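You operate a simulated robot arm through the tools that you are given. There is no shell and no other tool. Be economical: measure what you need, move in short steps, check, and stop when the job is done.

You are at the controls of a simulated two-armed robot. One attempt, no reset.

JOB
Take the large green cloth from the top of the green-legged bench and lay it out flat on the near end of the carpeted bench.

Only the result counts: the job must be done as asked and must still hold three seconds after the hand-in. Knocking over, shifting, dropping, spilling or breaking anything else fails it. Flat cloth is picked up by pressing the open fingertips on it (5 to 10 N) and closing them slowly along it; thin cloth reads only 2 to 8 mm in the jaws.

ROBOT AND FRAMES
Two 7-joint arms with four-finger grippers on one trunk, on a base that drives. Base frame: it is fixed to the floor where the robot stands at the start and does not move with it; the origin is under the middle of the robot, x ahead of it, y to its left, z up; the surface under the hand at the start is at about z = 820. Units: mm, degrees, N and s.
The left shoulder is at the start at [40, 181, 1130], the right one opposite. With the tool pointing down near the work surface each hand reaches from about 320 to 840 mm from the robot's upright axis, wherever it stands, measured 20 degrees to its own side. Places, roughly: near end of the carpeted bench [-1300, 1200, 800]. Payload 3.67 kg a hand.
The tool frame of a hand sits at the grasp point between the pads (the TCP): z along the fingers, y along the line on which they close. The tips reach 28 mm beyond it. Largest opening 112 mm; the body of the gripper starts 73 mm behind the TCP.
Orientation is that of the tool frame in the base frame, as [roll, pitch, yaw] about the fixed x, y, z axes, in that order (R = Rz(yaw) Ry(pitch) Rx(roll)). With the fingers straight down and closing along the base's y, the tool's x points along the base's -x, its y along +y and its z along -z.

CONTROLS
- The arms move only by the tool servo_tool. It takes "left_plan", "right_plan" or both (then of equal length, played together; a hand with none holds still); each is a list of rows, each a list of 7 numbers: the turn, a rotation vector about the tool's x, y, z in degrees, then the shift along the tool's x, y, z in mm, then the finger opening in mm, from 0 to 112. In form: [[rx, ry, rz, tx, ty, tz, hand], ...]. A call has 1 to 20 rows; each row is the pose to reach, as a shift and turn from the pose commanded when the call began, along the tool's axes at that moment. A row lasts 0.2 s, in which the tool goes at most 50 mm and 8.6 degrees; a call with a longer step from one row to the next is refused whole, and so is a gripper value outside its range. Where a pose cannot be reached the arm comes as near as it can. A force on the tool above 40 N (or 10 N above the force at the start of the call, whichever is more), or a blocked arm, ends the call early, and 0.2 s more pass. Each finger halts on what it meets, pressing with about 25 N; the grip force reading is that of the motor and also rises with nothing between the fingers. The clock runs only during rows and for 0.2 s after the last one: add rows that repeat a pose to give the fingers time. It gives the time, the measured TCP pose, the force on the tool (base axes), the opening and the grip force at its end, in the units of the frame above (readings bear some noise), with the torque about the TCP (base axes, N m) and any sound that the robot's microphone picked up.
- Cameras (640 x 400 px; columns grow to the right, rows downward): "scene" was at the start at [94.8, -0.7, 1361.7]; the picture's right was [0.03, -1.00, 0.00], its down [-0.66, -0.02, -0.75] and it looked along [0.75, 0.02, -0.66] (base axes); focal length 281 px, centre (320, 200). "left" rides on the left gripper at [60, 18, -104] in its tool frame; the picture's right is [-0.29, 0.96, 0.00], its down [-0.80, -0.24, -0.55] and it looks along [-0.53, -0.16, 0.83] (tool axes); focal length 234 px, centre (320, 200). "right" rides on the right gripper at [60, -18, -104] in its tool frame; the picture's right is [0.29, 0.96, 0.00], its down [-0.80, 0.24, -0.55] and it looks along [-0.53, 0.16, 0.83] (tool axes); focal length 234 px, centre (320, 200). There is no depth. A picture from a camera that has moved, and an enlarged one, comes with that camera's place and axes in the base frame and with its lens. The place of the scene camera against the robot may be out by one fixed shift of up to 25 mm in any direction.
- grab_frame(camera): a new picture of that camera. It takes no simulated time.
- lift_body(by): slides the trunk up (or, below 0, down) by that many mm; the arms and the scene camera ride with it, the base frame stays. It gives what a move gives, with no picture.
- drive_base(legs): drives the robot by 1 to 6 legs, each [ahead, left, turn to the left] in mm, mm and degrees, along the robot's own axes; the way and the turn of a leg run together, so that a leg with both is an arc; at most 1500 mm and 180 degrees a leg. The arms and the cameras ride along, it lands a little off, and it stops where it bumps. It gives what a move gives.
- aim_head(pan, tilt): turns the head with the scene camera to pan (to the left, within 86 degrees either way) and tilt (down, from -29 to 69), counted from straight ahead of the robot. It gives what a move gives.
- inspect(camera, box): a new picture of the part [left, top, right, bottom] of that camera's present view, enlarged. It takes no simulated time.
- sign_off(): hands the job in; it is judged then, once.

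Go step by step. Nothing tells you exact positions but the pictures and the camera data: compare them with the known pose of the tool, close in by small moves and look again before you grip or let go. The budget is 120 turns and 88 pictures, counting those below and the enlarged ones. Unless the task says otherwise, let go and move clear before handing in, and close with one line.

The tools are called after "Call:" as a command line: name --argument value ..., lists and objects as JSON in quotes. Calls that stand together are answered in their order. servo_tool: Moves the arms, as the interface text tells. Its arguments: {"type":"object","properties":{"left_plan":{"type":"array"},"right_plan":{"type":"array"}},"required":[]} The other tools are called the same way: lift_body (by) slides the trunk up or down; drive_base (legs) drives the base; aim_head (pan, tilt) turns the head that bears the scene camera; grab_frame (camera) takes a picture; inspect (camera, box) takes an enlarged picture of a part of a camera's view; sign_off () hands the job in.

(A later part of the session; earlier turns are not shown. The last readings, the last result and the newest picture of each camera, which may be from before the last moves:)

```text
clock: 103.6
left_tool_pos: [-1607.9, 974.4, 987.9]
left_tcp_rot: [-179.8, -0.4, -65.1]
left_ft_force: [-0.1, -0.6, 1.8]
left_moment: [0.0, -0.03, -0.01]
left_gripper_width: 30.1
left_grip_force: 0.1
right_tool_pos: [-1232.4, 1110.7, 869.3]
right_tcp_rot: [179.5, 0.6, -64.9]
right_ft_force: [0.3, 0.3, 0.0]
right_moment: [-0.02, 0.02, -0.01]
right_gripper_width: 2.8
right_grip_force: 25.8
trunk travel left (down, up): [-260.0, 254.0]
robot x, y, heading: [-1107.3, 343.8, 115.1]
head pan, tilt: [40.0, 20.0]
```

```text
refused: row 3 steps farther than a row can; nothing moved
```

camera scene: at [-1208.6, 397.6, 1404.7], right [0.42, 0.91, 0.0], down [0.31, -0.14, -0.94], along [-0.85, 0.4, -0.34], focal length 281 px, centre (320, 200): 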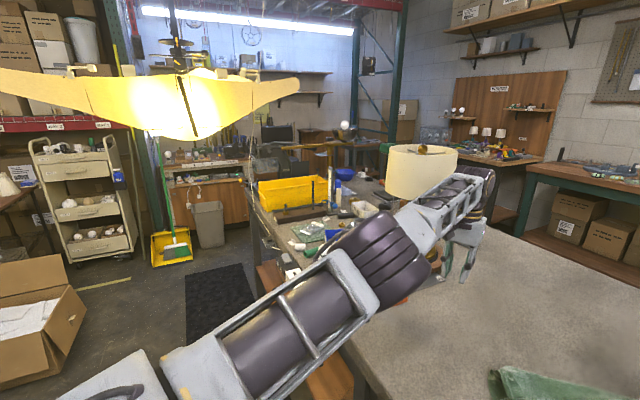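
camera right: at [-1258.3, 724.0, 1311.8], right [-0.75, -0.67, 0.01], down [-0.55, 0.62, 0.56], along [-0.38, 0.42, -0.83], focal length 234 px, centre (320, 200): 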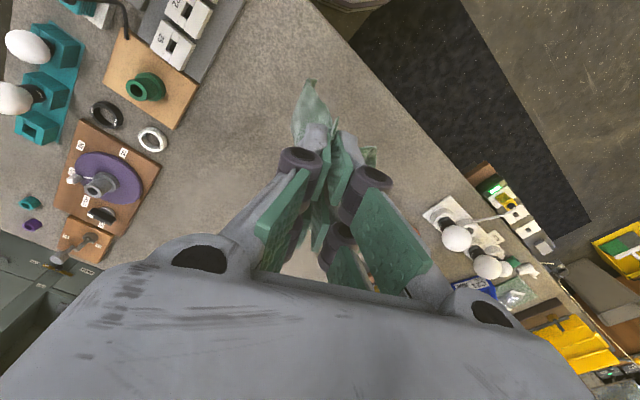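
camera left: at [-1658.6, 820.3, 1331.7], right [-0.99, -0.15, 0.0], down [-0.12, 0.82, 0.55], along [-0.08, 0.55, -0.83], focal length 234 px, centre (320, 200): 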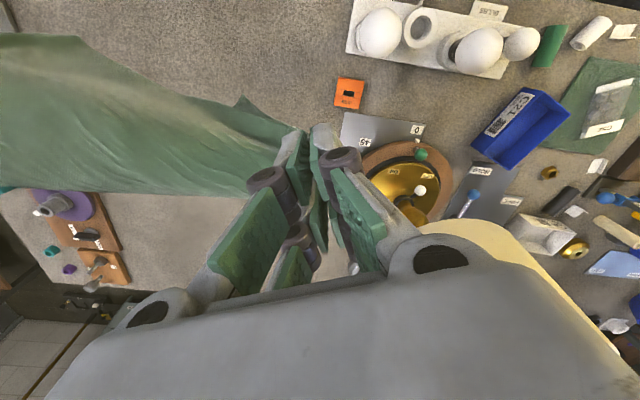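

Call:
servo_tool --left_plan '[[0, 0, 0, -30, 0, 0, 30], [0, 0, 0, -40, 0, 0, 30], [0, 0, 0, -10, -30, 0, 30], [0, 0, 0, 20, -60, 0, 30], [0, 0, 0, 50, -90, 0, 30], [0, 0, 0, 80, -110, 0, 30], [0, 0, 0, 120, -110, 0, 30], [0, 0, 0, 160, -110, 0, 30], [0, 0, 0, 200, -110, 0, 30], [0, 0, 0, 240, -110, 0, 30], [0, 0, 0, 240, -110, 0, 30]]'

```text
clock: 106.0
left_tool_pos: [-1405.8, 802.1, 990.0]
left_tcp_rot: [-179.9, -0.3, -65.0]
left_ft_force: [0.2, 0.6, -0.4]
left_moment: [-0.04, -0.01, 0.01]
left_gripper_width: 30.0
left_grip_force: 0.0
left hand out of reach, approached as far as the arm can: row 1, 2, 3
right_tool_pos: [-1232.9, 1110.1, 868.4]
right_tcp_rot: [179.5, 0.6, -65.0]
right_ft_force: [0.1, 0.4, -1.0]
right_moment: [-0.01, 0.03, -0.01]
right_gripper_width: 2.8
right_grip_force: 25.3
trunk travel left (down, up): [-260.0, 254.0]
robot x, y, heading: [-1105.0, 345.9, 114.9]
head pan, tilt: [40.0, 20.0]
```

The left arm is free again. Looking at the cloth now.

Call:
aim_head --pan 0 --tilt 45

Call:
inspect --camera "scene" --box '[220, 110, 430, 241]'

Call:
grab_frame --camera "left"

```text
clock: 107.1
left_tool_pos: [-1406.1, 801.5, 990.9]
left_tcp_rot: [-179.8, -0.3, -65.1]
left_ft_force: [0.1, -0.4, -0.2]
left_moment: [0.0, -0.02, 0.0]
left_gripper_width: 29.9
left_grip_force: 0.0
right_tool_pos: [-1233.2, 1109.8, 868.4]
right_tcp_rot: [179.5, 0.6, -65.0]
right_ft_force: [0.3, -0.6, -0.4]
right_moment: [0.0, -0.03, 0.04]
right_gripper_width: 2.9
right_grip_force: 26.3
trunk travel left (down, up): [-260.0, 254.0]
robot x, y, heading: [-1110.3, 342.5, 115.2]
head pan, tilt: [0.0, 45.0]
```

```text
3.05 times, centred on (325, 176) of scene
camera zoom: at [-1158.8, 432.0, 1366.1], right [0.9, 0.43, 0.0], down [0.3, -0.64, -0.71], along [-0.3, 0.64, -0.71], focal length 856 px, centre (305, 275)
```

zoom: 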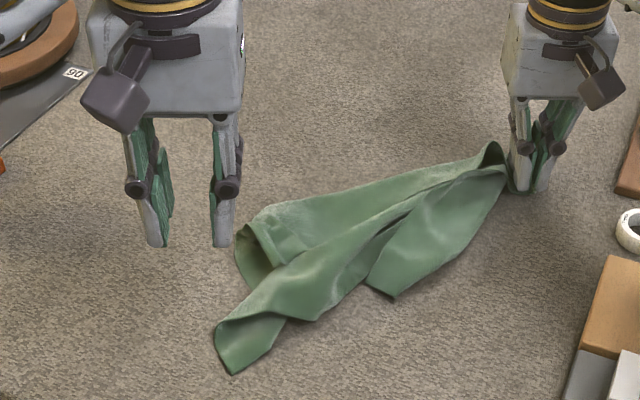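

```text
34 pictures are left
camera left: at [-1397.2, 739.2, 1095.3], right [-0.99, -0.14, 0.0], down [-0.12, 0.83, 0.55], along [-0.07, 0.55, -0.83], focal length 234 px, centre (320, 200)
```

left: 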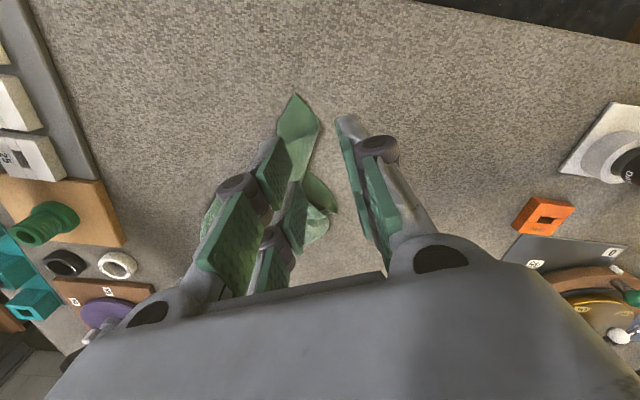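

The near tip corner is at about (-1376, 789). I'll pinch it with the left hand about 30 mm in.

Call:
servo_tool --left_plan '[[0, 0, 0, -5, -29, 20, 32], [0, 0, 0, -5, -29, 50, 32], [0, 0, 0, -5, -29, 80, 32], [0, 0, 0, -5, -29, 105, 32], [0, 0, 0, -5, -29, 120, 32], [0, 0, 0, -5, -29, 127, 32], [0, 0, 0, -5, -29, 127, 32]]'

Call:
grab_frame --camera "left"

```text
clock: 108.7
left_tool_pos: [-1380.9, 815.7, 862.5]
left_tcp_rot: [-179.8, -0.4, -65.2]
left_ft_force: [-0.1, 0.8, 0.2]
left_moment: [0.02, -0.01, 0.03]
left_gripper_width: 32.1
left_grip_force: 0.0
right_tool_pos: [-1232.8, 1109.4, 869.0]
right_tcp_rot: [179.5, 0.6, -64.9]
right_ft_force: [0.1, -0.2, -0.6]
right_moment: [-0.02, 0.01, 0.0]
right_gripper_width: 3.0
right_grip_force: 24.7
trunk travel left (down, up): [-260.0, 254.0]
robot x, y, heading: [-1105.0, 344.3, 115.1]
head pan, tilt: [0.0, 45.0]
```

```text
33 pictures are left
camera left: at [-1372.5, 753.4, 967.9], right [-0.99, -0.14, 0.0], down [-0.12, 0.83, 0.55], along [-0.07, 0.55, -0.83], focal length 234 px, centre (320, 200)
```

left: 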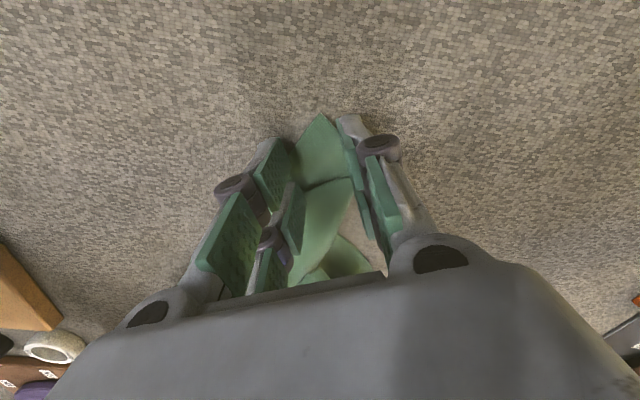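

The tip lies between the fingers. I'll press and close.

Call:
servo_tool --left_plan '[[0, 0, 0, 0, 0, 1, 34], [0, 0, 0, 0, 0, 2, 34], [0, 0, 0, 0, 0, 3.5, 34], [0, 0, 0, 0, 0, 3.5, 34]]'

```text
clock: 109.7
left_tool_pos: [-1380.2, 816.4, 860.8]
left_tcp_rot: [-179.8, -0.2, -65.1]
left_ft_force: [0.8, -2.2, 2.8]
left_moment: [0.01, -0.03, -0.03]
left_gripper_width: 34.0
left_grip_force: 0.0
right_tool_pos: [-1232.0, 1110.4, 868.1]
right_tcp_rot: [179.5, 0.6, -65.0]
right_ft_force: [-0.6, 0.0, 0.1]
right_moment: [0.03, -0.01, 0.03]
right_gripper_width: 2.8
right_grip_force: 26.6
trunk travel left (down, up): [-260.0, 254.0]
robot x, y, heading: [-1109.0, 345.3, 115.0]
head pan, tilt: [0.0, 45.0]
```

Call:
servo_tool --left_plan '[[0, 0, 0, 0, 0, 0.8, 32], [0, 0, 0, 0, 0, 1, 29], [0, 0, 0, 0, 0, 1, 26], [0, 0, 0, 0, 0, 1, 23], [0, 0, 0, 0, 0, 1, 20], [0, 0, 0, 0, 0, 1, 17], [0, 0, 0, 0, 0, 1, 14], [0, 0, 0, 0, 0, 1, 11], [0, 0, 0, 0, 0, 1, 8], [0, 0, 0, 0, 0, 1, 5], [0, 0, 0, 0, 0, 1, 2], [0, 0, 0, 0, 0, 1, 0], [0, 0, 0, 0, 0, 1, 0], [0, 0, 0, 0, 0, 1, 0]]'

Call:
grab_frame --camera "left"

```text
clock: 112.7
left_tool_pos: [-1380.6, 817.1, 858.6]
left_tcp_rot: [-179.7, -0.4, -65.1]
left_ft_force: [0.4, 0.3, 3.1]
left_moment: [0.0, 0.01, -0.02]
left_gripper_width: 3.2
left_grip_force: 25.0
right_tool_pos: [-1231.1, 1109.3, 868.2]
right_tcp_rot: [179.5, 0.6, -65.0]
right_ft_force: [-0.4, 0.2, 0.6]
right_moment: [0.0, 0.03, 0.02]
right_gripper_width: 2.3
right_grip_force: 24.4
trunk travel left (down, up): [-260.0, 254.0]
robot x, y, heading: [-1108.6, 345.2, 114.8]
head pan, tilt: [0.0, 45.0]
```

```text
32 pictures are left
camera left: at [-1370.8, 753.6, 963.1], right [-0.99, -0.14, 0.0], down [-0.12, 0.83, 0.55], along [-0.07, 0.55, -0.83], focal length 234 px, centre (320, 200)
```

left: 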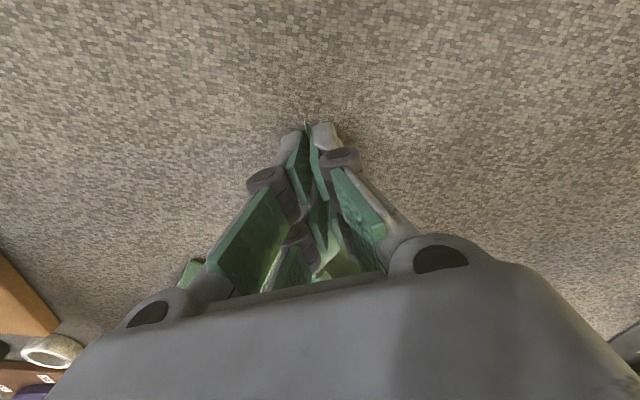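

Pinched (3.2 mm). I'll lift both hands with moderate motions well inside reach.

Call:
servo_tool --left_plan '[[0, 0, 0, 0, 0, -15, 0], [0, 0, 0, 0, 0, -40, 0], [0, 0, 0, -10, 6, -65, 0], [0, 0, 0, -20, 13, -90, 0], [0, 0, 0, -30, 19, -115, 0], [0, 0, 0, -40, 26, -140, 0], [0, 0, 0, -50, 32, -165, 0], [0, 0, 0, -60, 38, -190, 0], [0, 0, 0, -70, 45, -215, 0], [0, 0, 0, -80, 51, -240, 0], [0, 0, 0, -90, 58, -270, 0], [0, 0, 0, -100, 64, -300, 0], [0, 0, 0, -100, 64, -300, 0], [0, 0, 0, -100, 64, -300, 0]]' --right_plan '[[0, 0, 0, 10, 5, -5, 0], [0, 0, 0, 20, 10, -30, 0], [0, 0, 0, 30, 14, -55, 0], [0, 0, 0, 40, 19, -80, 0], [0, 0, 0, 50, 24, -105, 0], [0, 0, 0, 60, 29, -130, 0], [0, 0, 0, 70, 33, -155, 0], [0, 0, 0, 81, 38, -180, 0], [0, 0, 0, 81, 38, -205, 0], [0, 0, 0, 81, 38, -230, 0], [0, 0, 0, 81, 38, -260, 0], [0, 0, 0, 81, 38, -290, 0], [0, 0, 0, 81, 38, -290, 0], [0, 0, 0, 81, 38, -290, 0]]'

Call:
grab_frame --camera "scene"

```text
clock: 115.7
left_tool_pos: [-1481.0, 881.6, 1157.5]
left_tcp_rot: [-179.8, -0.3, -65.0]
left_ft_force: [0.1, -0.3, 0.3]
left_moment: [0.01, 0.03, -0.01]
left_gripper_width: 2.9
left_grip_force: 25.1
right_tool_pos: [-1231.4, 1019.8, 1155.8]
right_tcp_rot: [179.5, 0.5, -65.1]
right_ft_force: [0.1, 0.3, 0.3]
right_moment: [0.03, 0.01, -0.02]
right_gripper_width: 2.3
right_grip_force: 24.4
trunk travel left (down, up): [-260.0, 254.0]
robot x, y, heading: [-1106.5, 342.4, 115.3]
head pan, tilt: [0.0, 45.0]
```

```text
31 pictures are left
camera scene: at [-1158.7, 431.8, 1366.0], right [0.91, 0.42, 0.0], down [0.3, -0.64, -0.71], along [-0.3, 0.64, -0.71], focal length 281 px, centre (320, 200)
```

scene: 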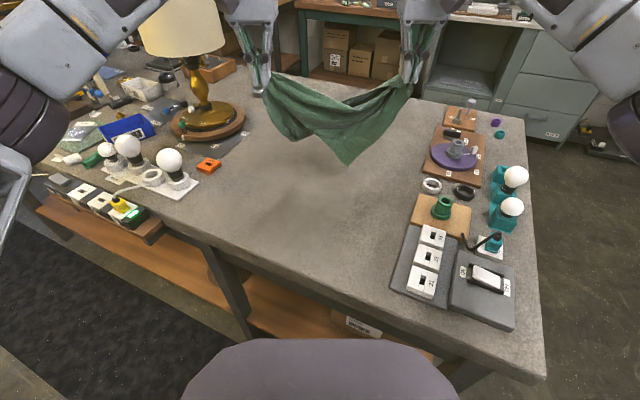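

It hangs slack, so I'll spread the hands to see its shape.

Call:
servo_tool --left_plan '[[0, 0, 0, 0, 10, 0, 0], [0, 0, 0, 0, 20, 0, 0], [0, 0, 0, 0, 30, 0, 0], [0, 0, 0, 0, 40, 0, 0], [0, 0, 0, 0, 40, 0, 0], [0, 0, 0, 0, 40, 0, 0]]' --right_plan '[[0, 0, 0, 0, -5, 0, 0], [0, 0, 0, 0, -10, 0, 0], [0, 0, 0, 0, -15, 0, 0], [0, 0, 0, 0, -20, 0, 0], [0, 0, 0, 0, -20, 0, 0], [0, 0, 0, 0, -20, 0, 0]]'

Call:
inspect --camera "scene" --box '[220, 40, 460, 190]'

```text
clock: 117.1
left_tool_pos: [-1518.6, 864.8, 1158.2]
left_tcp_rot: [-179.9, -0.3, -65.1]
left_ft_force: [0.2, -0.5, 0.2]
left_moment: [0.0, -0.05, -0.04]
left_gripper_width: 2.9
left_grip_force: 25.2
right_tool_pos: [-1212.3, 1029.3, 1155.8]
right_tcp_rot: [179.5, 0.6, -65.0]
right_ft_force: [-0.3, -0.1, -1.1]
right_moment: [0.0, -0.03, 0.0]
right_gripper_width: 3.2
right_grip_force: 26.4
trunk travel left (down, up): [-260.0, 254.0]
robot x, y, heading: [-1104.7, 341.4, 115.2]
head pan, tilt: [0.0, 45.0]
```

```text
2.67 times, centred on (340, 115) of scene
camera zoom: at [-1158.8, 431.9, 1366.0], right [0.91, 0.42, 0.0], down [0.3, -0.64, -0.71], along [-0.3, 0.64, -0.71], focal length 749 px, centre (267, 427)
```

zoom: 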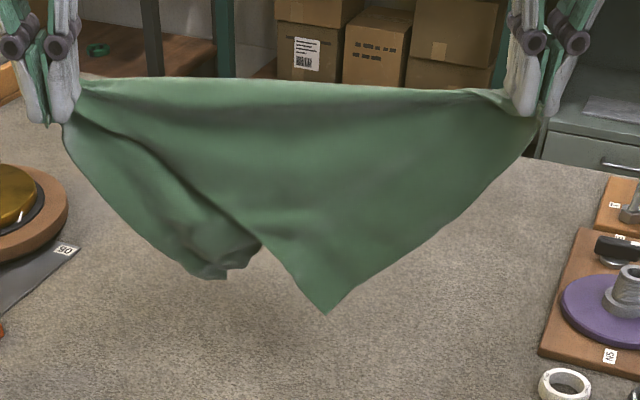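

It hangs on the diagonal again (left hand D, right hand B), with the front free corner C toward the robot. I'll repeat the lay with flaps toward the robot, well inside reach, then swap the right hand to C.

Call:
servo_tool --left_plan '[[0, 0, 0, 20, 7, 0, 0], [0, 0, 0, 40, 14, 0, 0], [0, 0, 0, 60, 20, 0, 0], [0, 0, 0, 80, 27, 0, 0], [0, 0, 0, 100, 34, 0, 0], [0, 0, 0, 120, 41, 0, 0], [0, 0, 0, 140, 48, 0, 0], [0, 0, 0, 147, 50, 10, 0], [0, 0, 0, 147, 50, 30, 0], [0, 0, 0, 147, 50, 50, 0], [0, 0, 0, 147, 50, 70, 0], [0, 0, 0, 147, 50, 70, 0]]' --right_plan '[[0, 0, 0, 22, 7, 0, 0], [0, 0, 0, 45, 14, 0, 0], [0, 0, 0, 67, 20, 0, 0], [0, 0, 0, 90, 27, 0, 0], [0, 0, 0, 112, 34, 0, 0], [0, 0, 0, 135, 41, 0, 0], [0, 0, 0, 158, 48, 0, 0], [0, 0, 0, 167, 50, 10, 0], [0, 0, 0, 167, 50, 30, 0], [0, 0, 0, 167, 50, 50, 0], [0, 0, 0, 167, 50, 70, 0], [0, 0, 0, 167, 50, 70, 0]]'

Call:
grab_frame --camera "scene"

```text
clock: 119.7
left_tool_pos: [-1501.3, 707.6, 1088.5]
left_tcp_rot: [-179.8, -0.3, -65.0]
left_ft_force: [0.9, -0.9, -0.3]
left_moment: [0.02, -0.01, 0.0]
left_gripper_width: 3.1
left_grip_force: 24.8
right_tool_pos: [-1187.3, 855.2, 1084.7]
right_tcp_rot: [179.6, 0.7, -65.0]
right_ft_force: [-0.1, -0.7, -0.1]
right_moment: [0.0, 0.0, 0.01]
right_gripper_width: 3.2
right_grip_force: 26.7
trunk travel left (down, up): [-260.0, 254.0]
robot x, y, heading: [-1104.8, 348.1, 115.1]
head pan, tilt: [0.0, 45.0]
```

```text
29 pictures are left
camera scene: at [-1158.5, 431.3, 1366.1], right [0.91, 0.42, 0.0], down [0.3, -0.64, -0.71], along [-0.3, 0.64, -0.71], focal length 281 px, centre (320, 200)
```

scene: 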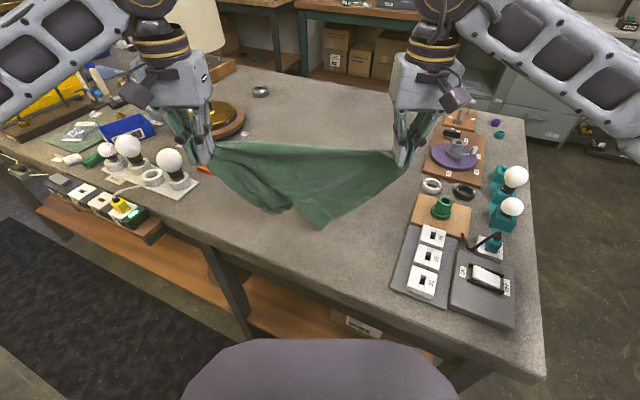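

Now I lay it by moving the hands forward while lowering.

Call:
servo_tool --left_plan '[[0, 0, 0, 0, 0, 15, 0], [0, 0, 0, 0, 0, 30, 0], [0, 0, 0, -13, 0, 43, 0], [0, 0, 0, -26, 1, 56, 0], [0, 0, 0, -40, 1, 69, 0], [0, 0, 0, -53, 2, 82, 0], [0, 0, 0, -66, 2, 95, 0], [0, 0, 0, -80, 3, 108, 0], [0, 0, 0, -93, 4, 121, 0], [0, 0, 0, -106, 5, 134, 0], [0, 0, 0, -120, 6, 147, 0], [0, 0, 0, -133, 7, 160, 0], [0, 0, 0, -146, 8, 173, 0], [0, 0, 0, -160, 9, 186, 0], [0, 0, 0, -173, 10, 199, 0], [0, 0, 0, -186, 10, 210, 0], [0, 0, 0, -200, 10, 221, 0], [0, 0, 0, -200, 10, 221, 0]]' --right_plan '[[0, 0, 0, 0, 0, 15, 0], [0, 0, 0, 0, 0, 30, 0], [0, 0, 0, -13, 0, 43, 0], [0, 0, 0, -26, -1, 56, 0], [0, 0, 0, -40, -1, 69, 0], [0, 0, 0, -53, -2, 82, 0], [0, 0, 0, -66, -2, 95, 0], [0, 0, 0, -80, -3, 108, 0], [0, 0, 0, -93, -4, 121, 0], [0, 0, 0, -106, -5, 134, 0], [0, 0, 0, -120, -6, 147, 0], [0, 0, 0, -133, -7, 160, 0], [0, 0, 0, -146, -8, 173, 0], [0, 0, 0, -160, -9, 186, 0], [0, 0, 0, -173, -10, 199, 0], [0, 0, 0, -186, -10, 209, 0], [0, 0, 0, -200, -10, 218, 0], [0, 0, 0, -200, -10, 218, 0]]'

Call:
inspect --camera "scene" --box '[180, 110, 420, 260]'

```text
clock: 123.5
left_tool_pos: [-1593.4, 885.5, 865.4]
left_tcp_rot: [-179.8, -0.3, -65.2]
left_ft_force: [2.3, 0.4, 0.8]
left_moment: [0.04, -0.03, -0.05]
left_gripper_width: 3.4
left_grip_force: 24.8
right_tool_pos: [-1265.8, 1041.3, 869.5]
right_tcp_rot: [179.5, 0.7, -65.0]
right_ft_force: [-0.4, -0.7, -0.7]
right_moment: [-0.03, 0.05, 0.04]
right_gripper_width: 3.3
right_grip_force: 26.9
trunk travel left (down, up): [-260.0, 254.0]
robot x, y, heading: [-1107.8, 346.1, 115.1]
head pan, tilt: [0.0, 45.0]
```

```text
2.67 times, centred on (300, 185) of scene
camera zoom: at [-1158.3, 431.3, 1366.1], right [0.91, 0.42, 0.0], down [0.3, -0.64, -0.71], along [-0.3, 0.64, -0.71], focal length 749 px, centre (373, 240)
```

zoom: 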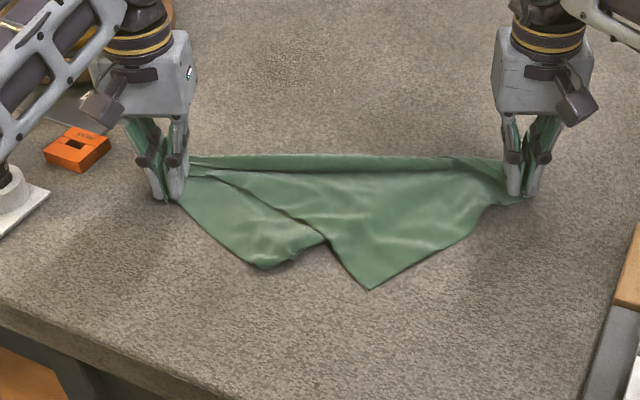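

It's laid as a doubled triangle with free corner C at about (-1345, 834) on top. I'll release the right hand from B and move it over C.

Call:
servo_tool --right_plan '[[0, 0, 0, 0, 5, 5, 0], [0, 0, 0, 0, 5, 6, 10], [0, 0, 0, 0, 5, 6, 20], [0, 0, 0, 0, 5, 6, 30], [0, 0, 0, 0, 5, 6, 30], [0, 0, 0, 0, 5, -20, 30], [0, 0, 0, 0, 5, -50, 30], [0, 0, 0, 0, 5, -75, 30], [0, 0, 0, 24, 37, -75, 30], [0, 0, 0, 48, 69, -75, 30], [0, 0, 0, 72, 100, -75, 30], [0, 0, 0, 96, 131, -75, 30], [0, 0, 0, 118, 162, -75, 30], [0, 0, 0, 118, 162, -75, 30]]'

Call:
grab_frame --camera "right"

Call:
inspect --camera "scene" --box '[180, 110, 420, 260]'

```text
clock: 126.5
left_tool_pos: [-1592.6, 885.9, 865.1]
left_tcp_rot: [-179.8, -0.3, -65.1]
left_ft_force: [0.3, 0.2, 0.5]
left_moment: [-0.03, -0.01, 0.0]
left_gripper_width: 3.3
left_grip_force: 25.2
right_tool_pos: [-1360.9, 866.0, 944.3]
right_tcp_rot: [179.6, 0.6, -65.0]
right_ft_force: [0.6, 0.5, -0.2]
right_moment: [0.02, 0.03, -0.03]
right_gripper_width: 29.8
right_grip_force: 0.1
trunk travel left (down, up): [-260.0, 254.0]
robot x, y, heading: [-1104.8, 343.6, 115.2]
head pan, tilt: [0.0, 45.0]
```

```text
27 pictures are left
camera right: at [-1318.7, 817.6, 1048.3], right [-0.75, -0.67, 0.01], down [-0.55, 0.62, 0.56], along [-0.38, 0.42, -0.83], focal length 234 px, centre (320, 200)
```

right: 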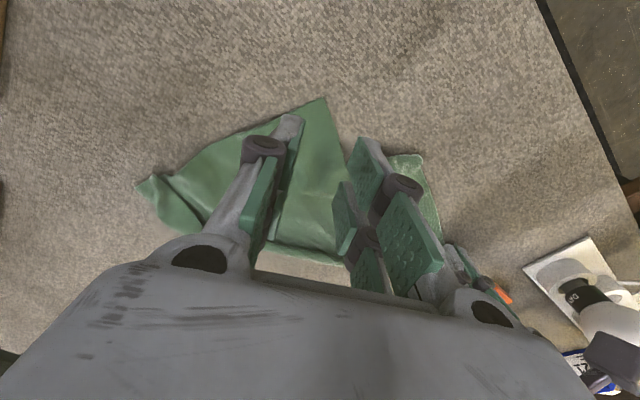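

```text
2.67 times, centred on (300, 185) of scene
camera zoom: at [-1158.1, 432.4, 1366.0], right [0.91, 0.42, 0.0], down [0.3, -0.64, -0.71], along [-0.3, 0.64, -0.71], focal length 749 px, centre (373, 240)
```

zoom: 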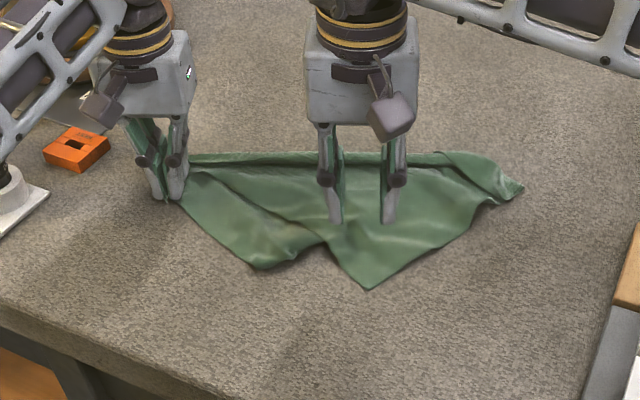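

C is at (-1349, 846). I'll move in 12 mm, descend and press.

Call:
servo_tool --right_plan '[[0, 0, 0, -12, 0, 15, 34], [0, 0, 0, -12, 0, 35, 34], [0, 0, 0, -12, 0, 55, 34], [0, 0, 0, -12, 0, 70, 34], [0, 0, 0, -12, 0, 80, 34], [0, 0, 0, -12, 0, 82, 34]]'

Call:
servo_tool --right_plan '[[0, 0, 0, 0, 0, 1, 34], [0, 0, 0, 0, 0, 2, 34], [0, 0, 0, 0, 0, 3, 34], [0, 0, 0, 0, 0, 3, 34]]'

```text
clock: 127.9
left_tool_pos: [-1592.8, 884.9, 866.7]
left_tcp_rot: [-179.8, -0.2, -65.1]
left_ft_force: [-0.4, -0.7, 0.2]
left_moment: [0.02, 0.0, -0.01]
left_gripper_width: 3.1
left_grip_force: 24.9
right_tool_pos: [-1368.6, 878.9, 860.8]
right_tcp_rot: [179.4, 0.6, -64.9]
right_ft_force: [-0.3, 0.5, 0.0]
right_moment: [-0.01, -0.02, 0.0]
right_gripper_width: 34.3
right_grip_force: 0.0
trunk travel left (down, up): [-260.0, 254.0]
robot x, y, heading: [-1106.7, 341.9, 115.2]
head pan, tilt: [0.0, 45.0]
```

```text
clock: 128.9
left_tool_pos: [-1593.0, 884.9, 866.0]
left_tcp_rot: [-179.8, -0.3, -65.1]
left_ft_force: [1.1, -0.9, 0.3]
left_moment: [0.0, -0.03, -0.04]
left_gripper_width: 3.0
left_grip_force: 25.2
right_tool_pos: [-1368.3, 878.1, 859.5]
right_tcp_rot: [179.5, 0.6, -65.0]
right_ft_force: [0.7, -0.4, 1.7]
right_moment: [-0.03, -0.05, 0.0]
right_gripper_width: 34.0
right_grip_force: 0.1
trunk travel left (down, up): [-260.0, 254.0]
robot x, y, heading: [-1104.6, 341.6, 115.0]
head pan, tilt: [0.0, 45.0]
```

Call:
servo_tool --right_plan '[[0, 0, 0, 0, 0, 0.8, 34], [0, 0, 0, 0, 0, 1.4, 32], [0, 0, 0, 0, 0, 1.4, 29], [0, 0, 0, 0, 0, 1.4, 26], [0, 0, 0, 0, 0, 1.4, 23], [0, 0, 0, 0, 0, 1.4, 20], [0, 0, 0, 0, 0, 1.4, 17], [0, 0, 0, 0, 0, 1.4, 14], [0, 0, 0, 0, 0, 1.4, 11], [0, 0, 0, 0, 0, 1.4, 8], [0, 0, 0, 0, 0, 1.4, 5], [0, 0, 0, 0, 0, 1.4, 2], [0, 0, 0, 0, 0, 1.4, 0], [0, 0, 0, 0, 0, 1.4, 0], [0, 0, 0, 0, 0, 1.4, 0]]'

Call:
inspect --camera "scene" --box '[180, 110, 420, 260]'

```text
clock: 132.1
left_tool_pos: [-1593.8, 886.0, 866.5]
left_tcp_rot: [-179.8, -0.3, -65.0]
left_ft_force: [-0.1, 0.2, 0.2]
left_moment: [0.02, 0.0, -0.03]
left_gripper_width: 3.2
left_grip_force: 24.8
right_tool_pos: [-1367.3, 877.7, 857.7]
right_tcp_rot: [179.6, 0.6, -64.8]
right_ft_force: [0.8, -1.0, 5.3]
right_moment: [-0.03, -0.05, 0.01]
right_gripper_width: 2.0
right_grip_force: 23.8
trunk travel left (down, up): [-260.0, 254.0]
robot x, y, heading: [-1105.7, 342.1, 115.1]
head pan, tilt: [0.0, 45.0]
```

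```text
2.67 times, centred on (300, 185) of scene
camera zoom: at [-1158.4, 431.1, 1366.1], right [0.91, 0.42, 0.0], down [0.3, -0.64, -0.71], along [-0.3, 0.64, -0.71], focal length 749 px, centre (373, 240)
```

zoom: 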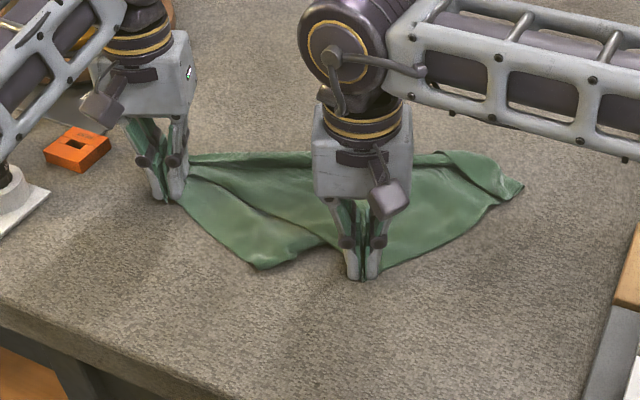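

C is pinched. I'll lift both hands while drawing slightly back, well within reach.

Call:
servo_tool --left_plan '[[0, 0, 0, 0, 0, -15, 0], [0, 0, 0, 0, 0, -35, 0], [0, 0, 0, 8, 0, -60, 0], [0, 0, 0, 16, 0, -85, 0], [0, 0, 0, 24, 0, -110, 0], [0, 0, 0, 32, 0, -135, 0], [0, 0, 0, 40, 0, -160, 0], [0, 0, 0, 48, 0, -185, 0], [0, 0, 0, 56, 0, -210, 0], [0, 0, 0, 64, 0, -240, 0], [0, 0, 0, 74, 0, -270, 0], [0, 0, 0, 74, 0, -300, 0], [0, 0, 0, 74, 0, -315, 0], [0, 0, 0, 74, 0, -315, 0], [0, 0, 0, 74, 0, -315, 0]]' --right_plan '[[0, 0, 0, 0, 0, -15, 0], [0, 0, 0, 0, 0, -35, 0], [0, 0, 0, 2, -4, -60, 0], [0, 0, 0, 4, -8, -85, 0], [0, 0, 0, 6, -12, -110, 0], [0, 0, 0, 8, -16, -135, 0], [0, 0, 0, 10, -20, -160, 0], [0, 0, 0, 12, -24, -185, 0], [0, 0, 0, 14, -28, -210, 0], [0, 0, 0, 16, -32, -240, 0], [0, 0, 0, 17, -36, -270, 0], [0, 0, 0, 17, -36, -300, 0], [0, 0, 0, 17, -36, -323, 0], [0, 0, 0, 17, -36, -323, 0], [0, 0, 0, 17, -36, -323, 0]]'

Call:
grab_frame --camera "scene"

```text
clock: 135.3
left_tool_pos: [-1563.9, 818.3, 1182.5]
left_tcp_rot: [-179.7, -0.3, -65.0]
left_ft_force: [3.9, 0.9, 0.4]
left_moment: [0.01, -0.06, -0.14]
left_gripper_width: 3.2
left_grip_force: 25.3
right_tool_pos: [-1324.1, 876.4, 1181.2]
right_tcp_rot: [179.5, 0.6, -65.1]
right_ft_force: [-2.8, -0.8, 0.5]
right_moment: [0.0, 0.08, 0.07]
right_gripper_width: 2.4
right_grip_force: 26.3
trunk travel left (down, up): [-260.0, 254.0]
robot x, y, heading: [-1103.9, 340.9, 115.1]
head pan, tilt: [0.0, 45.0]
```

```text
24 pictures are left
camera scene: at [-1158.7, 431.7, 1366.0], right [0.91, 0.42, 0.0], down [0.3, -0.64, -0.71], along [-0.3, 0.64, -0.71], focal length 281 px, centre (320, 200)
```

scene: 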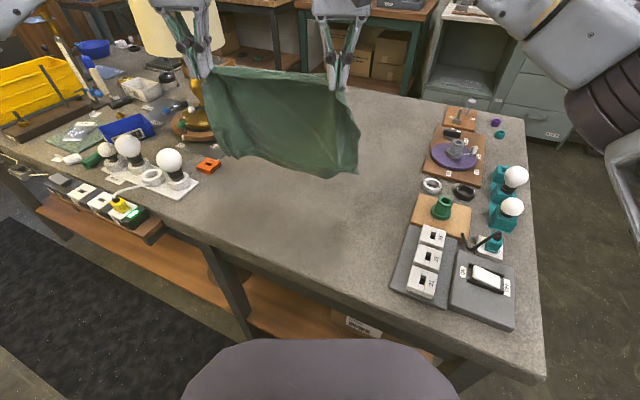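

It hangs as an open sheet and is taut between the hands. Zooming to check.

Call:
inspect --camera "scene" --box '[150, 30, 390, 180]'

```text
2.67 times, centred on (270, 105) of scene
camera zoom: at [-1158.7, 431.7, 1366.0], right [0.91, 0.42, 0.0], down [0.3, -0.64, -0.71], along [-0.3, 0.64, -0.71], focal length 749 px, centre (453, 453)
```

zoom: 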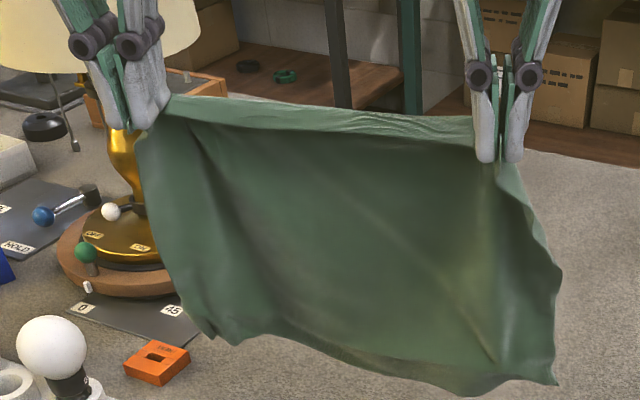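

The sheet is good. I'll nudge the base 25 mm toward the bench for reach, bring both hands to y ≈ 745 parallel to the bench edge, and lower.

Call:
drive_base --legs '[[22.6, -10.6, 0]]'

Call:
servo_tool --left_plan '[[0, 0, 0, 9, 3, 0, 0], [0, 0, 0, 19, 6, 0, 0], [0, 0, 0, 28, 9, 0, 0], [0, 0, 0, 38, 12, 0, 0], [0, 0, 0, 47, 15, 0, 0], [0, 0, 0, 57, 18, 0, 0], [0, 0, 0, 66, 21, 0, 0], [0, 0, 0, 76, 24, 0, 0], [0, 0, 0, 85, 27, 10, 0], [0, 0, 0, 95, 29, 25, 0], [0, 0, 0, 95, 29, 40, 0], [0, 0, 0, 95, 29, 55, 0], [0, 0, 0, 95, 29, 55, 0], [0, 0, 0, 95, 29, 55, 0]]' --right_plan '[[0, 0, 0, 15, 5, 0, 0], [0, 0, 0, 30, 10, 0, 0], [0, 0, 0, 45, 15, 0, 0], [0, 0, 0, 60, 20, 0, 0], [0, 0, 0, 75, 25, 0, 0], [0, 0, 0, 90, 30, 0, 0], [0, 0, 0, 105, 35, 0, 0], [0, 0, 0, 120, 40, 0, 0], [0, 0, 0, 135, 45, 10, 0], [0, 0, 0, 149, 49, 25, 0], [0, 0, 0, 149, 49, 40, 0], [0, 0, 0, 149, 49, 55, 0], [0, 0, 0, 149, 49, 55, 0], [0, 0, 0, 149, 49, 55, 0]]'

Call:
grab_frame --camera "scene"

```text
clock: 136.1
left_tool_pos: [-1564.8, 839.6, 1183.8]
left_tcp_rot: [-179.6, -0.1, -64.9]
left_ft_force: [3.3, 0.5, 0.4]
left_moment: [0.04, -0.09, -0.12]
left_gripper_width: 3.4
left_grip_force: 24.9
right_tool_pos: [-1325.1, 896.7, 1182.3]
right_tcp_rot: [179.6, 0.7, -64.8]
right_ft_force: [-3.3, -0.1, 0.9]
right_moment: [0.06, 0.04, 0.09]
right_gripper_width: 2.4
right_grip_force: 26.6
trunk travel left (down, up): [-260.0, 254.0]
robot x, y, heading: [-1104.3, 368.4, 115.2]
head pan, tilt: [0.0, 45.0]
```

```text
clock: 139.1
left_tool_pos: [-1549.9, 744.7, 1126.8]
left_tcp_rot: [-179.8, -0.3, -65.0]
left_ft_force: [4.3, -0.3, -0.5]
left_moment: [-0.04, -0.09, -0.13]
left_gripper_width: 3.2
left_grip_force: 24.6
right_tool_pos: [-1307.2, 746.4, 1124.5]
right_tcp_rot: [179.5, 0.6, -64.9]
right_ft_force: [-4.0, 0.7, 0.3]
right_moment: [-0.02, 0.15, 0.07]
right_gripper_width: 2.3
right_grip_force: 26.7
trunk travel left (down, up): [-260.0, 254.0]
robot x, y, heading: [-1107.5, 367.0, 115.4]
head pan, tilt: [0.0, 45.0]
```

```text
22 pictures are left
camera scene: at [-1159.0, 455.9, 1366.0], right [0.91, 0.43, 0.0], down [0.3, -0.64, -0.71], along [-0.3, 0.64, -0.71], focal length 281 px, centre (320, 200)
```

scene: 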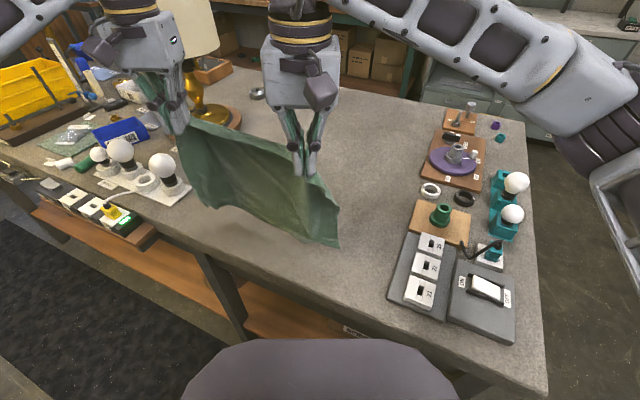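

The hem is just above the carpet, all within the bench. Now I lay it out by moving straight away (+y) while lowering.

Call:
servo_tool --left_plan '[[0, 0, 0, 0, 0, 10, 0], [0, 0, 0, 0, 0, 25, 0], [0, 0, 0, -13, -6, 39, 0], [0, 0, 0, -25, -12, 53, 0], [0, 0, 0, -38, -18, 67, 0], [0, 0, 0, -51, -24, 81, 0], [0, 0, 0, -63, -30, 95, 0], [0, 0, 0, -76, -36, 109, 0], [0, 0, 0, -89, -42, 123, 0], [0, 0, 0, -101, -48, 137, 0], [0, 0, 0, -114, -54, 151, 0], [0, 0, 0, -127, -60, 165, 0], [0, 0, 0, -139, -66, 179, 0], [0, 0, 0, -152, -72, 193, 0], [0, 0, 0, -165, -78, 207, 0], [0, 0, 0, -177, -84, 221, 0], [0, 0, 0, -190, -90, 235, 0], [0, 0, 0, -203, -95, 248, 0], [0, 0, 0, -213, -100, 260, 0], [0, 0, 0, -213, -100, 260, 0]]' --right_plan '[[0, 0, 0, 0, 0, 10, 0], [0, 0, 0, 0, 0, 25, 0], [0, 0, 0, -13, -6, 39, 0], [0, 0, 0, -25, -12, 53, 0], [0, 0, 0, -38, -18, 67, 0], [0, 0, 0, -51, -24, 81, 0], [0, 0, 0, -63, -30, 95, 0], [0, 0, 0, -76, -36, 109, 0], [0, 0, 0, -89, -42, 123, 0], [0, 0, 0, -101, -48, 137, 0], [0, 0, 0, -114, -54, 151, 0], [0, 0, 0, -127, -60, 165, 0], [0, 0, 0, -139, -66, 179, 0], [0, 0, 0, -152, -72, 193, 0], [0, 0, 0, -165, -78, 207, 0], [0, 0, 0, -177, -84, 221, 0], [0, 0, 0, -190, -90, 235, 0], [0, 0, 0, -203, -95, 246, 0], [0, 0, 0, -213, -100, 257, 0], [0, 0, 0, -213, -100, 257, 0]]'

Call:
inspect --camera "scene" --box '[160, 110, 400, 260]'

```text
clock: 143.3
left_tool_pos: [-1548.7, 979.6, 867.6]
left_tcp_rot: [-179.9, -0.4, -65.0]
left_ft_force: [1.9, -0.3, 0.2]
left_moment: [0.03, -0.05, -0.06]
left_gripper_width: 3.1
left_grip_force: 25.2
right_tool_pos: [-1309.0, 980.7, 868.1]
right_tcp_rot: [179.5, 0.8, -64.8]
right_ft_force: [-1.9, 0.1, 0.7]
right_moment: [0.03, 0.05, 0.04]
right_gripper_width: 2.2
right_grip_force: 26.2
trunk travel left (down, up): [-260.0, 254.0]
robot x, y, heading: [-1101.2, 365.7, 115.5]
head pan, tilt: [0.0, 45.0]
```

```text
2.67 times, centred on (280, 185) of scene
camera zoom: at [-1158.9, 455.1, 1366.1], right [0.91, 0.43, 0.0], down [0.3, -0.64, -0.71], along [-0.3, 0.64, -0.71], focal length 749 px, centre (427, 240)
```

zoom: 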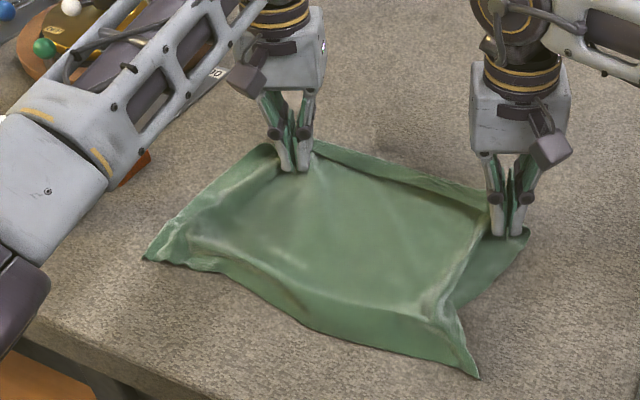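

Nearly flat. I'll pull about 12 mm further to take out the slack, lower to contact, then release.

Call:
servo_tool --left_plan '[[0, 0, 0, -5, -2, 1, 0], [0, 0, 0, -9, -4, 2, 0], [0, 0, 0, -12, -6, 4, 0], [0, 0, 0, -12, -6, 6, 0], [0, 0, 0, -12, -6, 6, 4], [0, 0, 0, -12, -6, 6, 10], [0, 0, 0, -12, -6, 6, 18], [0, 0, 0, -12, -6, 6, 26], [0, 0, 0, -12, -6, 6, 34], [0, 0, 0, -12, -6, 6, 40], [0, 0, 0, -12, -6, 6, 40]]' --right_plan '[[0, 0, 0, -5, -2, 1, 0], [0, 0, 0, -9, -4, 2, 0], [0, 0, 0, -12, -6, 4, 0], [0, 0, 0, -12, -6, 6, 0], [0, 0, 0, -12, -6, 6, 4], [0, 0, 0, -12, -6, 6, 10], [0, 0, 0, -12, -6, 6, 18], [0, 0, 0, -12, -6, 6, 26], [0, 0, 0, -12, -6, 6, 34], [0, 0, 0, -12, -6, 6, 40], [0, 0, 0, -12, -6, 6, 40]]'

Call:
servo_tool --left_plan '[[0, 0, 0, 0, 0, -10, 40], [0, 0, 0, 0, 0, -40, 40], [0, 0, 0, 10, 0, -80, 40], [0, 0, 0, 30, 0, -120, 40], [0, 0, 0, 50, 0, -150, 40]]' --right_plan '[[0, 0, 0, 0, 0, -10, 40], [0, 0, 0, 0, 0, -40, 40], [0, 0, 0, 10, 0, -80, 40], [0, 0, 0, 30, -20, -120, 40], [0, 0, 0, 50, -40, -150, 40]]'

Call:
inspect --camera "scene" --box '[160, 110, 400, 260]'

```text
clock: 145.7
left_tool_pos: [-1546.4, 991.9, 861.5]
left_tcp_rot: [-179.8, -0.4, -65.1]
left_ft_force: [0.9, 2.0, 3.5]
left_moment: [0.0, 0.02, -0.01]
left_gripper_width: 39.7
left_grip_force: 0.0
right_tool_pos: [-1309.9, 994.4, 864.6]
right_tcp_rot: [179.5, 0.8, -65.0]
right_ft_force: [0.8, 0.1, 0.4]
right_moment: [-0.03, -0.02, -0.01]
right_gripper_width: 39.8
right_grip_force: 0.0
trunk travel left (down, up): [-260.0, 254.0]
robot x, y, heading: [-1107.1, 366.1, 115.5]
head pan, tilt: [0.0, 45.0]
```

```text
clock: 146.9
left_tool_pos: [-1526.8, 946.4, 1012.1]
left_tcp_rot: [-179.8, -0.2, -64.9]
left_ft_force: [0.4, 0.2, 1.0]
left_moment: [0.02, -0.01, -0.02]
left_gripper_width: 40.2
left_grip_force: 0.0
right_tool_pos: [-1250.3, 963.5, 1016.9]
right_tcp_rot: [179.5, 0.7, -64.8]
right_ft_force: [0.7, -0.5, -0.5]
right_moment: [0.01, 0.0, -0.01]
right_gripper_width: 40.3
right_grip_force: 0.1
trunk travel left (down, up): [-260.0, 254.0]
robot x, y, heading: [-1108.3, 370.7, 115.2]
head pan, tilt: [0.0, 45.0]
```

```text
2.67 times, centred on (280, 185) of scene
camera zoom: at [-1158.4, 454.1, 1366.2], right [0.9, 0.43, 0.0], down [0.3, -0.64, -0.71], along [-0.3, 0.64, -0.71], focal length 749 px, centre (427, 240)
```

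zoom: 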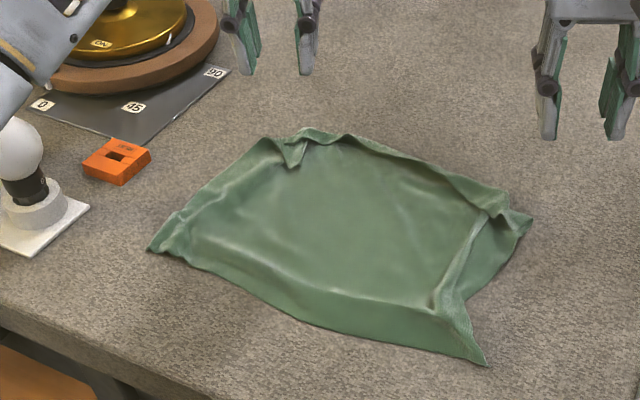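

It's on the carpet and open, but about 70 mm short in y, with ripples at the near and far edges. I'll smooth it by pressing: the right hand holds the far edge while the left drags the near edge toward the robot.

Call:
servo_tool --left_plan '[[0, 0, 0, 40, 9, 0, 40], [0, 0, 0, 80, 18, 20, 40], [0, 0, 0, 115, 26, 50, 40], [0, 0, 0, 125, 29, 85, 40], [0, 0, 0, 125, 29, 120, 40], [0, 0, 0, 125, 29, 140, 40], [0, 0, 0, 125, 29, 148, 40], [0, 0, 0, 125, 29, 148, 40]]' --right_plan '[[0, 0, 0, -20, 20, 0, 40], [0, 0, 0, -40, 45, 20, 40], [0, 0, 0, -54, 63, 50, 40], [0, 0, 0, -54, 63, 85, 40], [0, 0, 0, -54, 63, 120, 40], [0, 0, 0, -54, 63, 140, 40], [0, 0, 0, -54, 63, 152, 40], [0, 0, 0, -54, 63, 152, 40]]'

Call:
inspect --camera "scene" --box '[160, 110, 400, 260]'

```text
clock: 148.7
left_tool_pos: [-1501.0, 820.5, 863.8]
left_tcp_rot: [-179.7, -0.3, -65.0]
left_ft_force: [-0.6, 0.3, -0.5]
left_moment: [0.01, 0.02, -0.01]
left_gripper_width: 39.8
left_grip_force: 0.1
right_tool_pos: [-1332.0, 988.3, 861.3]
right_tcp_rot: [179.4, 0.7, -64.9]
right_ft_force: [0.4, 0.4, 1.4]
right_moment: [0.04, -0.03, -0.02]
right_gripper_width: 40.3
right_grip_force: 0.3
trunk travel left (down, up): [-260.0, 254.0]
robot x, y, heading: [-1105.6, 367.9, 115.2]
head pan, tilt: [0.0, 45.0]
```

```text
2.67 times, centred on (280, 185) of scene
camera zoom: at [-1158.7, 455.5, 1366.1], right [0.91, 0.43, 0.0], down [0.3, -0.64, -0.71], along [-0.3, 0.64, -0.71], focal length 749 px, centre (427, 240)
```

zoom: 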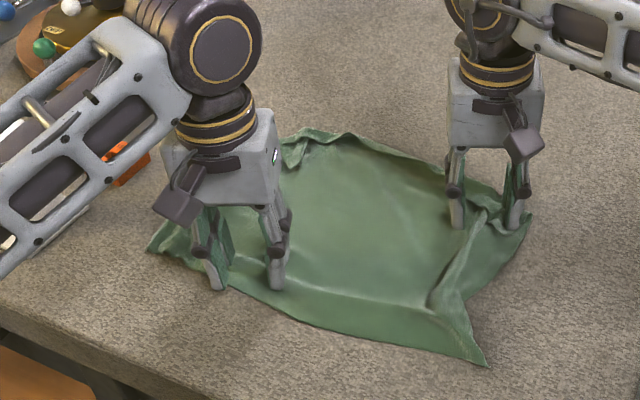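

Positioned well. Press both now.

Call:
servo_tool --left_plan '[[0, 0, 0, 0, 0, 2, 40], [0, 0, 0, 0, 0, 4, 40], [0, 0, 0, 0, 0, 5.5, 40], [0, 0, 0, 0, 0, 5.5, 40]]' --right_plan '[[0, 0, 0, 0, 0, 1, 40], [0, 0, 0, 0, 0, 2, 40], [0, 0, 0, 0, 0, 3.5, 40], [0, 0, 0, 0, 0, 3.5, 40]]'

```text
clock: 149.7
left_tool_pos: [-1500.0, 821.3, 859.0]
left_tcp_rot: [-179.7, -0.2, -65.1]
left_ft_force: [-0.6, 1.4, 2.4]
left_moment: [-0.01, 0.05, -0.02]
left_gripper_width: 40.2
left_grip_force: 0.1
right_tool_pos: [-1332.3, 989.0, 859.0]
right_tcp_rot: [179.5, 0.8, -64.8]
right_ft_force: [-0.7, 0.7, 9.1]
right_moment: [0.03, -0.2, 0.02]
right_gripper_width: 40.2
right_grip_force: 0.1
trunk travel left (down, up): [-260.0, 254.0]
robot x, y, heading: [-1108.3, 368.0, 115.2]
head pan, tilt: [0.0, 45.0]
```

Right holds at 9 N. I'll press the left a little more and drag it toward the robot.

Call:
servo_tool --left_plan '[[0, 0, 0, 0, 0, 1.2, 40], [0, 0, 0, 5, 2, 1.6, 40], [0, 0, 0, 10, 5, 1.6, 40], [0, 0, 0, 15, 7, 1.6, 40], [0, 0, 0, 20, 9, 1.6, 40], [0, 0, 0, 25, 12, 1.6, 40], [0, 0, 0, 30, 14, 1.6, 40], [0, 0, 0, 35, 16, 1.6, 40], [0, 0, 0, 41, 19, 1.6, 40], [0, 0, 0, 41, 19, 1.6, 40]]'

Call:
inspect --camera "scene" --box '[160, 110, 400, 260]'

```text
clock: 151.9
left_tool_pos: [-1499.7, 776.4, 857.7]
left_tcp_rot: [-179.8, -0.2, -65.1]
left_ft_force: [0.2, 11.2, 31.3]
left_moment: [0.5, -0.43, 0.29]
left_gripper_width: 41.1
left_grip_force: 0.1
right_tool_pos: [-1329.2, 987.5, 858.9]
right_tcp_rot: [179.5, 0.7, -64.9]
right_ft_force: [-3.2, 2.1, 9.3]
right_moment: [0.0, -0.22, 0.07]
right_gripper_width: 39.4
right_grip_force: 0.1
trunk travel left (down, up): [-260.0, 254.0]
robot x, y, heading: [-1106.3, 369.5, 115.2]
head pan, tilt: [0.0, 45.0]
```

```text
2.67 times, centred on (280, 185) of scene
camera zoom: at [-1156.8, 454.2, 1366.4], right [0.91, 0.43, 0.0], down [0.3, -0.64, -0.71], along [-0.3, 0.64, -0.71], focal length 749 px, centre (427, 240)
```

zoom: 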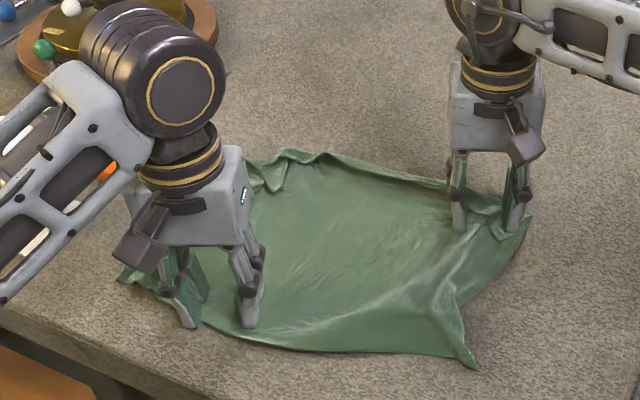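

Dragging works: the near-left side is flat. Now with the left anchoring (eased), I drag the right fingers outward toward the far right.

Call:
servo_tool --left_plan '[[0, 0, 0, 0, 0, -0.8, 40], [0, 0, 0, 0, 0, -1.2, 40], [0, 0, 0, 0, 0, -1.2, 40], [0, 0, 0, 0, 0, -1.2, 40], [0, 0, 0, 0, 0, -1.2, 40], [0, 0, 0, 0, 0, -1.2, 40], [0, 0, 0, 0, 0, -1.2, 40], [0, 0, 0, 0, 0, -1.2, 40], [0, 0, 0, 0, 0, -1.2, 40]]' --right_plan '[[0, 0, 0, 0, 0, 0.5, 40], [0, 0, 0, -4, -6, 0.8, 40], [0, 0, 0, -8, -12, 0.8, 40], [0, 0, 0, -12, -18, 0.8, 40], [0, 0, 0, -16, -24, 0.8, 40], [0, 0, 0, -20, -30, 0.8, 40], [0, 0, 0, -23, -35, 0.8, 40], [0, 0, 0, -26, -40, 0.8, 40], [0, 0, 0, -26, -40, 0.8, 40]]'

Call:
inspect --camera "scene" --box '[160, 110, 400, 260]'

```text
clock: 153.9
left_tool_pos: [-1499.5, 776.7, 858.6]
left_tcp_rot: [-179.7, -0.2, -65.0]
left_ft_force: [1.2, -2.1, 13.9]
left_moment: [-0.01, 0.03, 0.07]
left_gripper_width: 40.3
left_grip_force: 0.1
right_tool_pos: [-1305.4, 1028.8, 858.3]
right_tcp_rot: [179.5, 0.9, -65.0]
right_ft_force: [-2.3, -2.5, 3.9]
right_moment: [-0.06, 0.01, 0.03]
right_gripper_width: 39.7
right_grip_force: 0.1
trunk travel left (down, up): [-260.0, 254.0]
robot x, y, heading: [-1107.9, 367.1, 115.2]
head pan, tilt: [0.0, 45.0]
```

```text
2.67 times, centred on (280, 185) of scene
camera zoom: at [-1157.7, 453.9, 1366.2], right [0.91, 0.43, 0.0], down [0.3, -0.64, -0.71], along [-0.3, 0.64, -0.71], focal length 749 px, centre (427, 240)
```

zoom: 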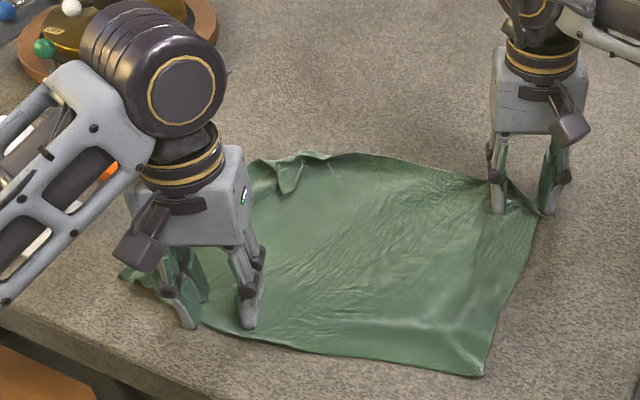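

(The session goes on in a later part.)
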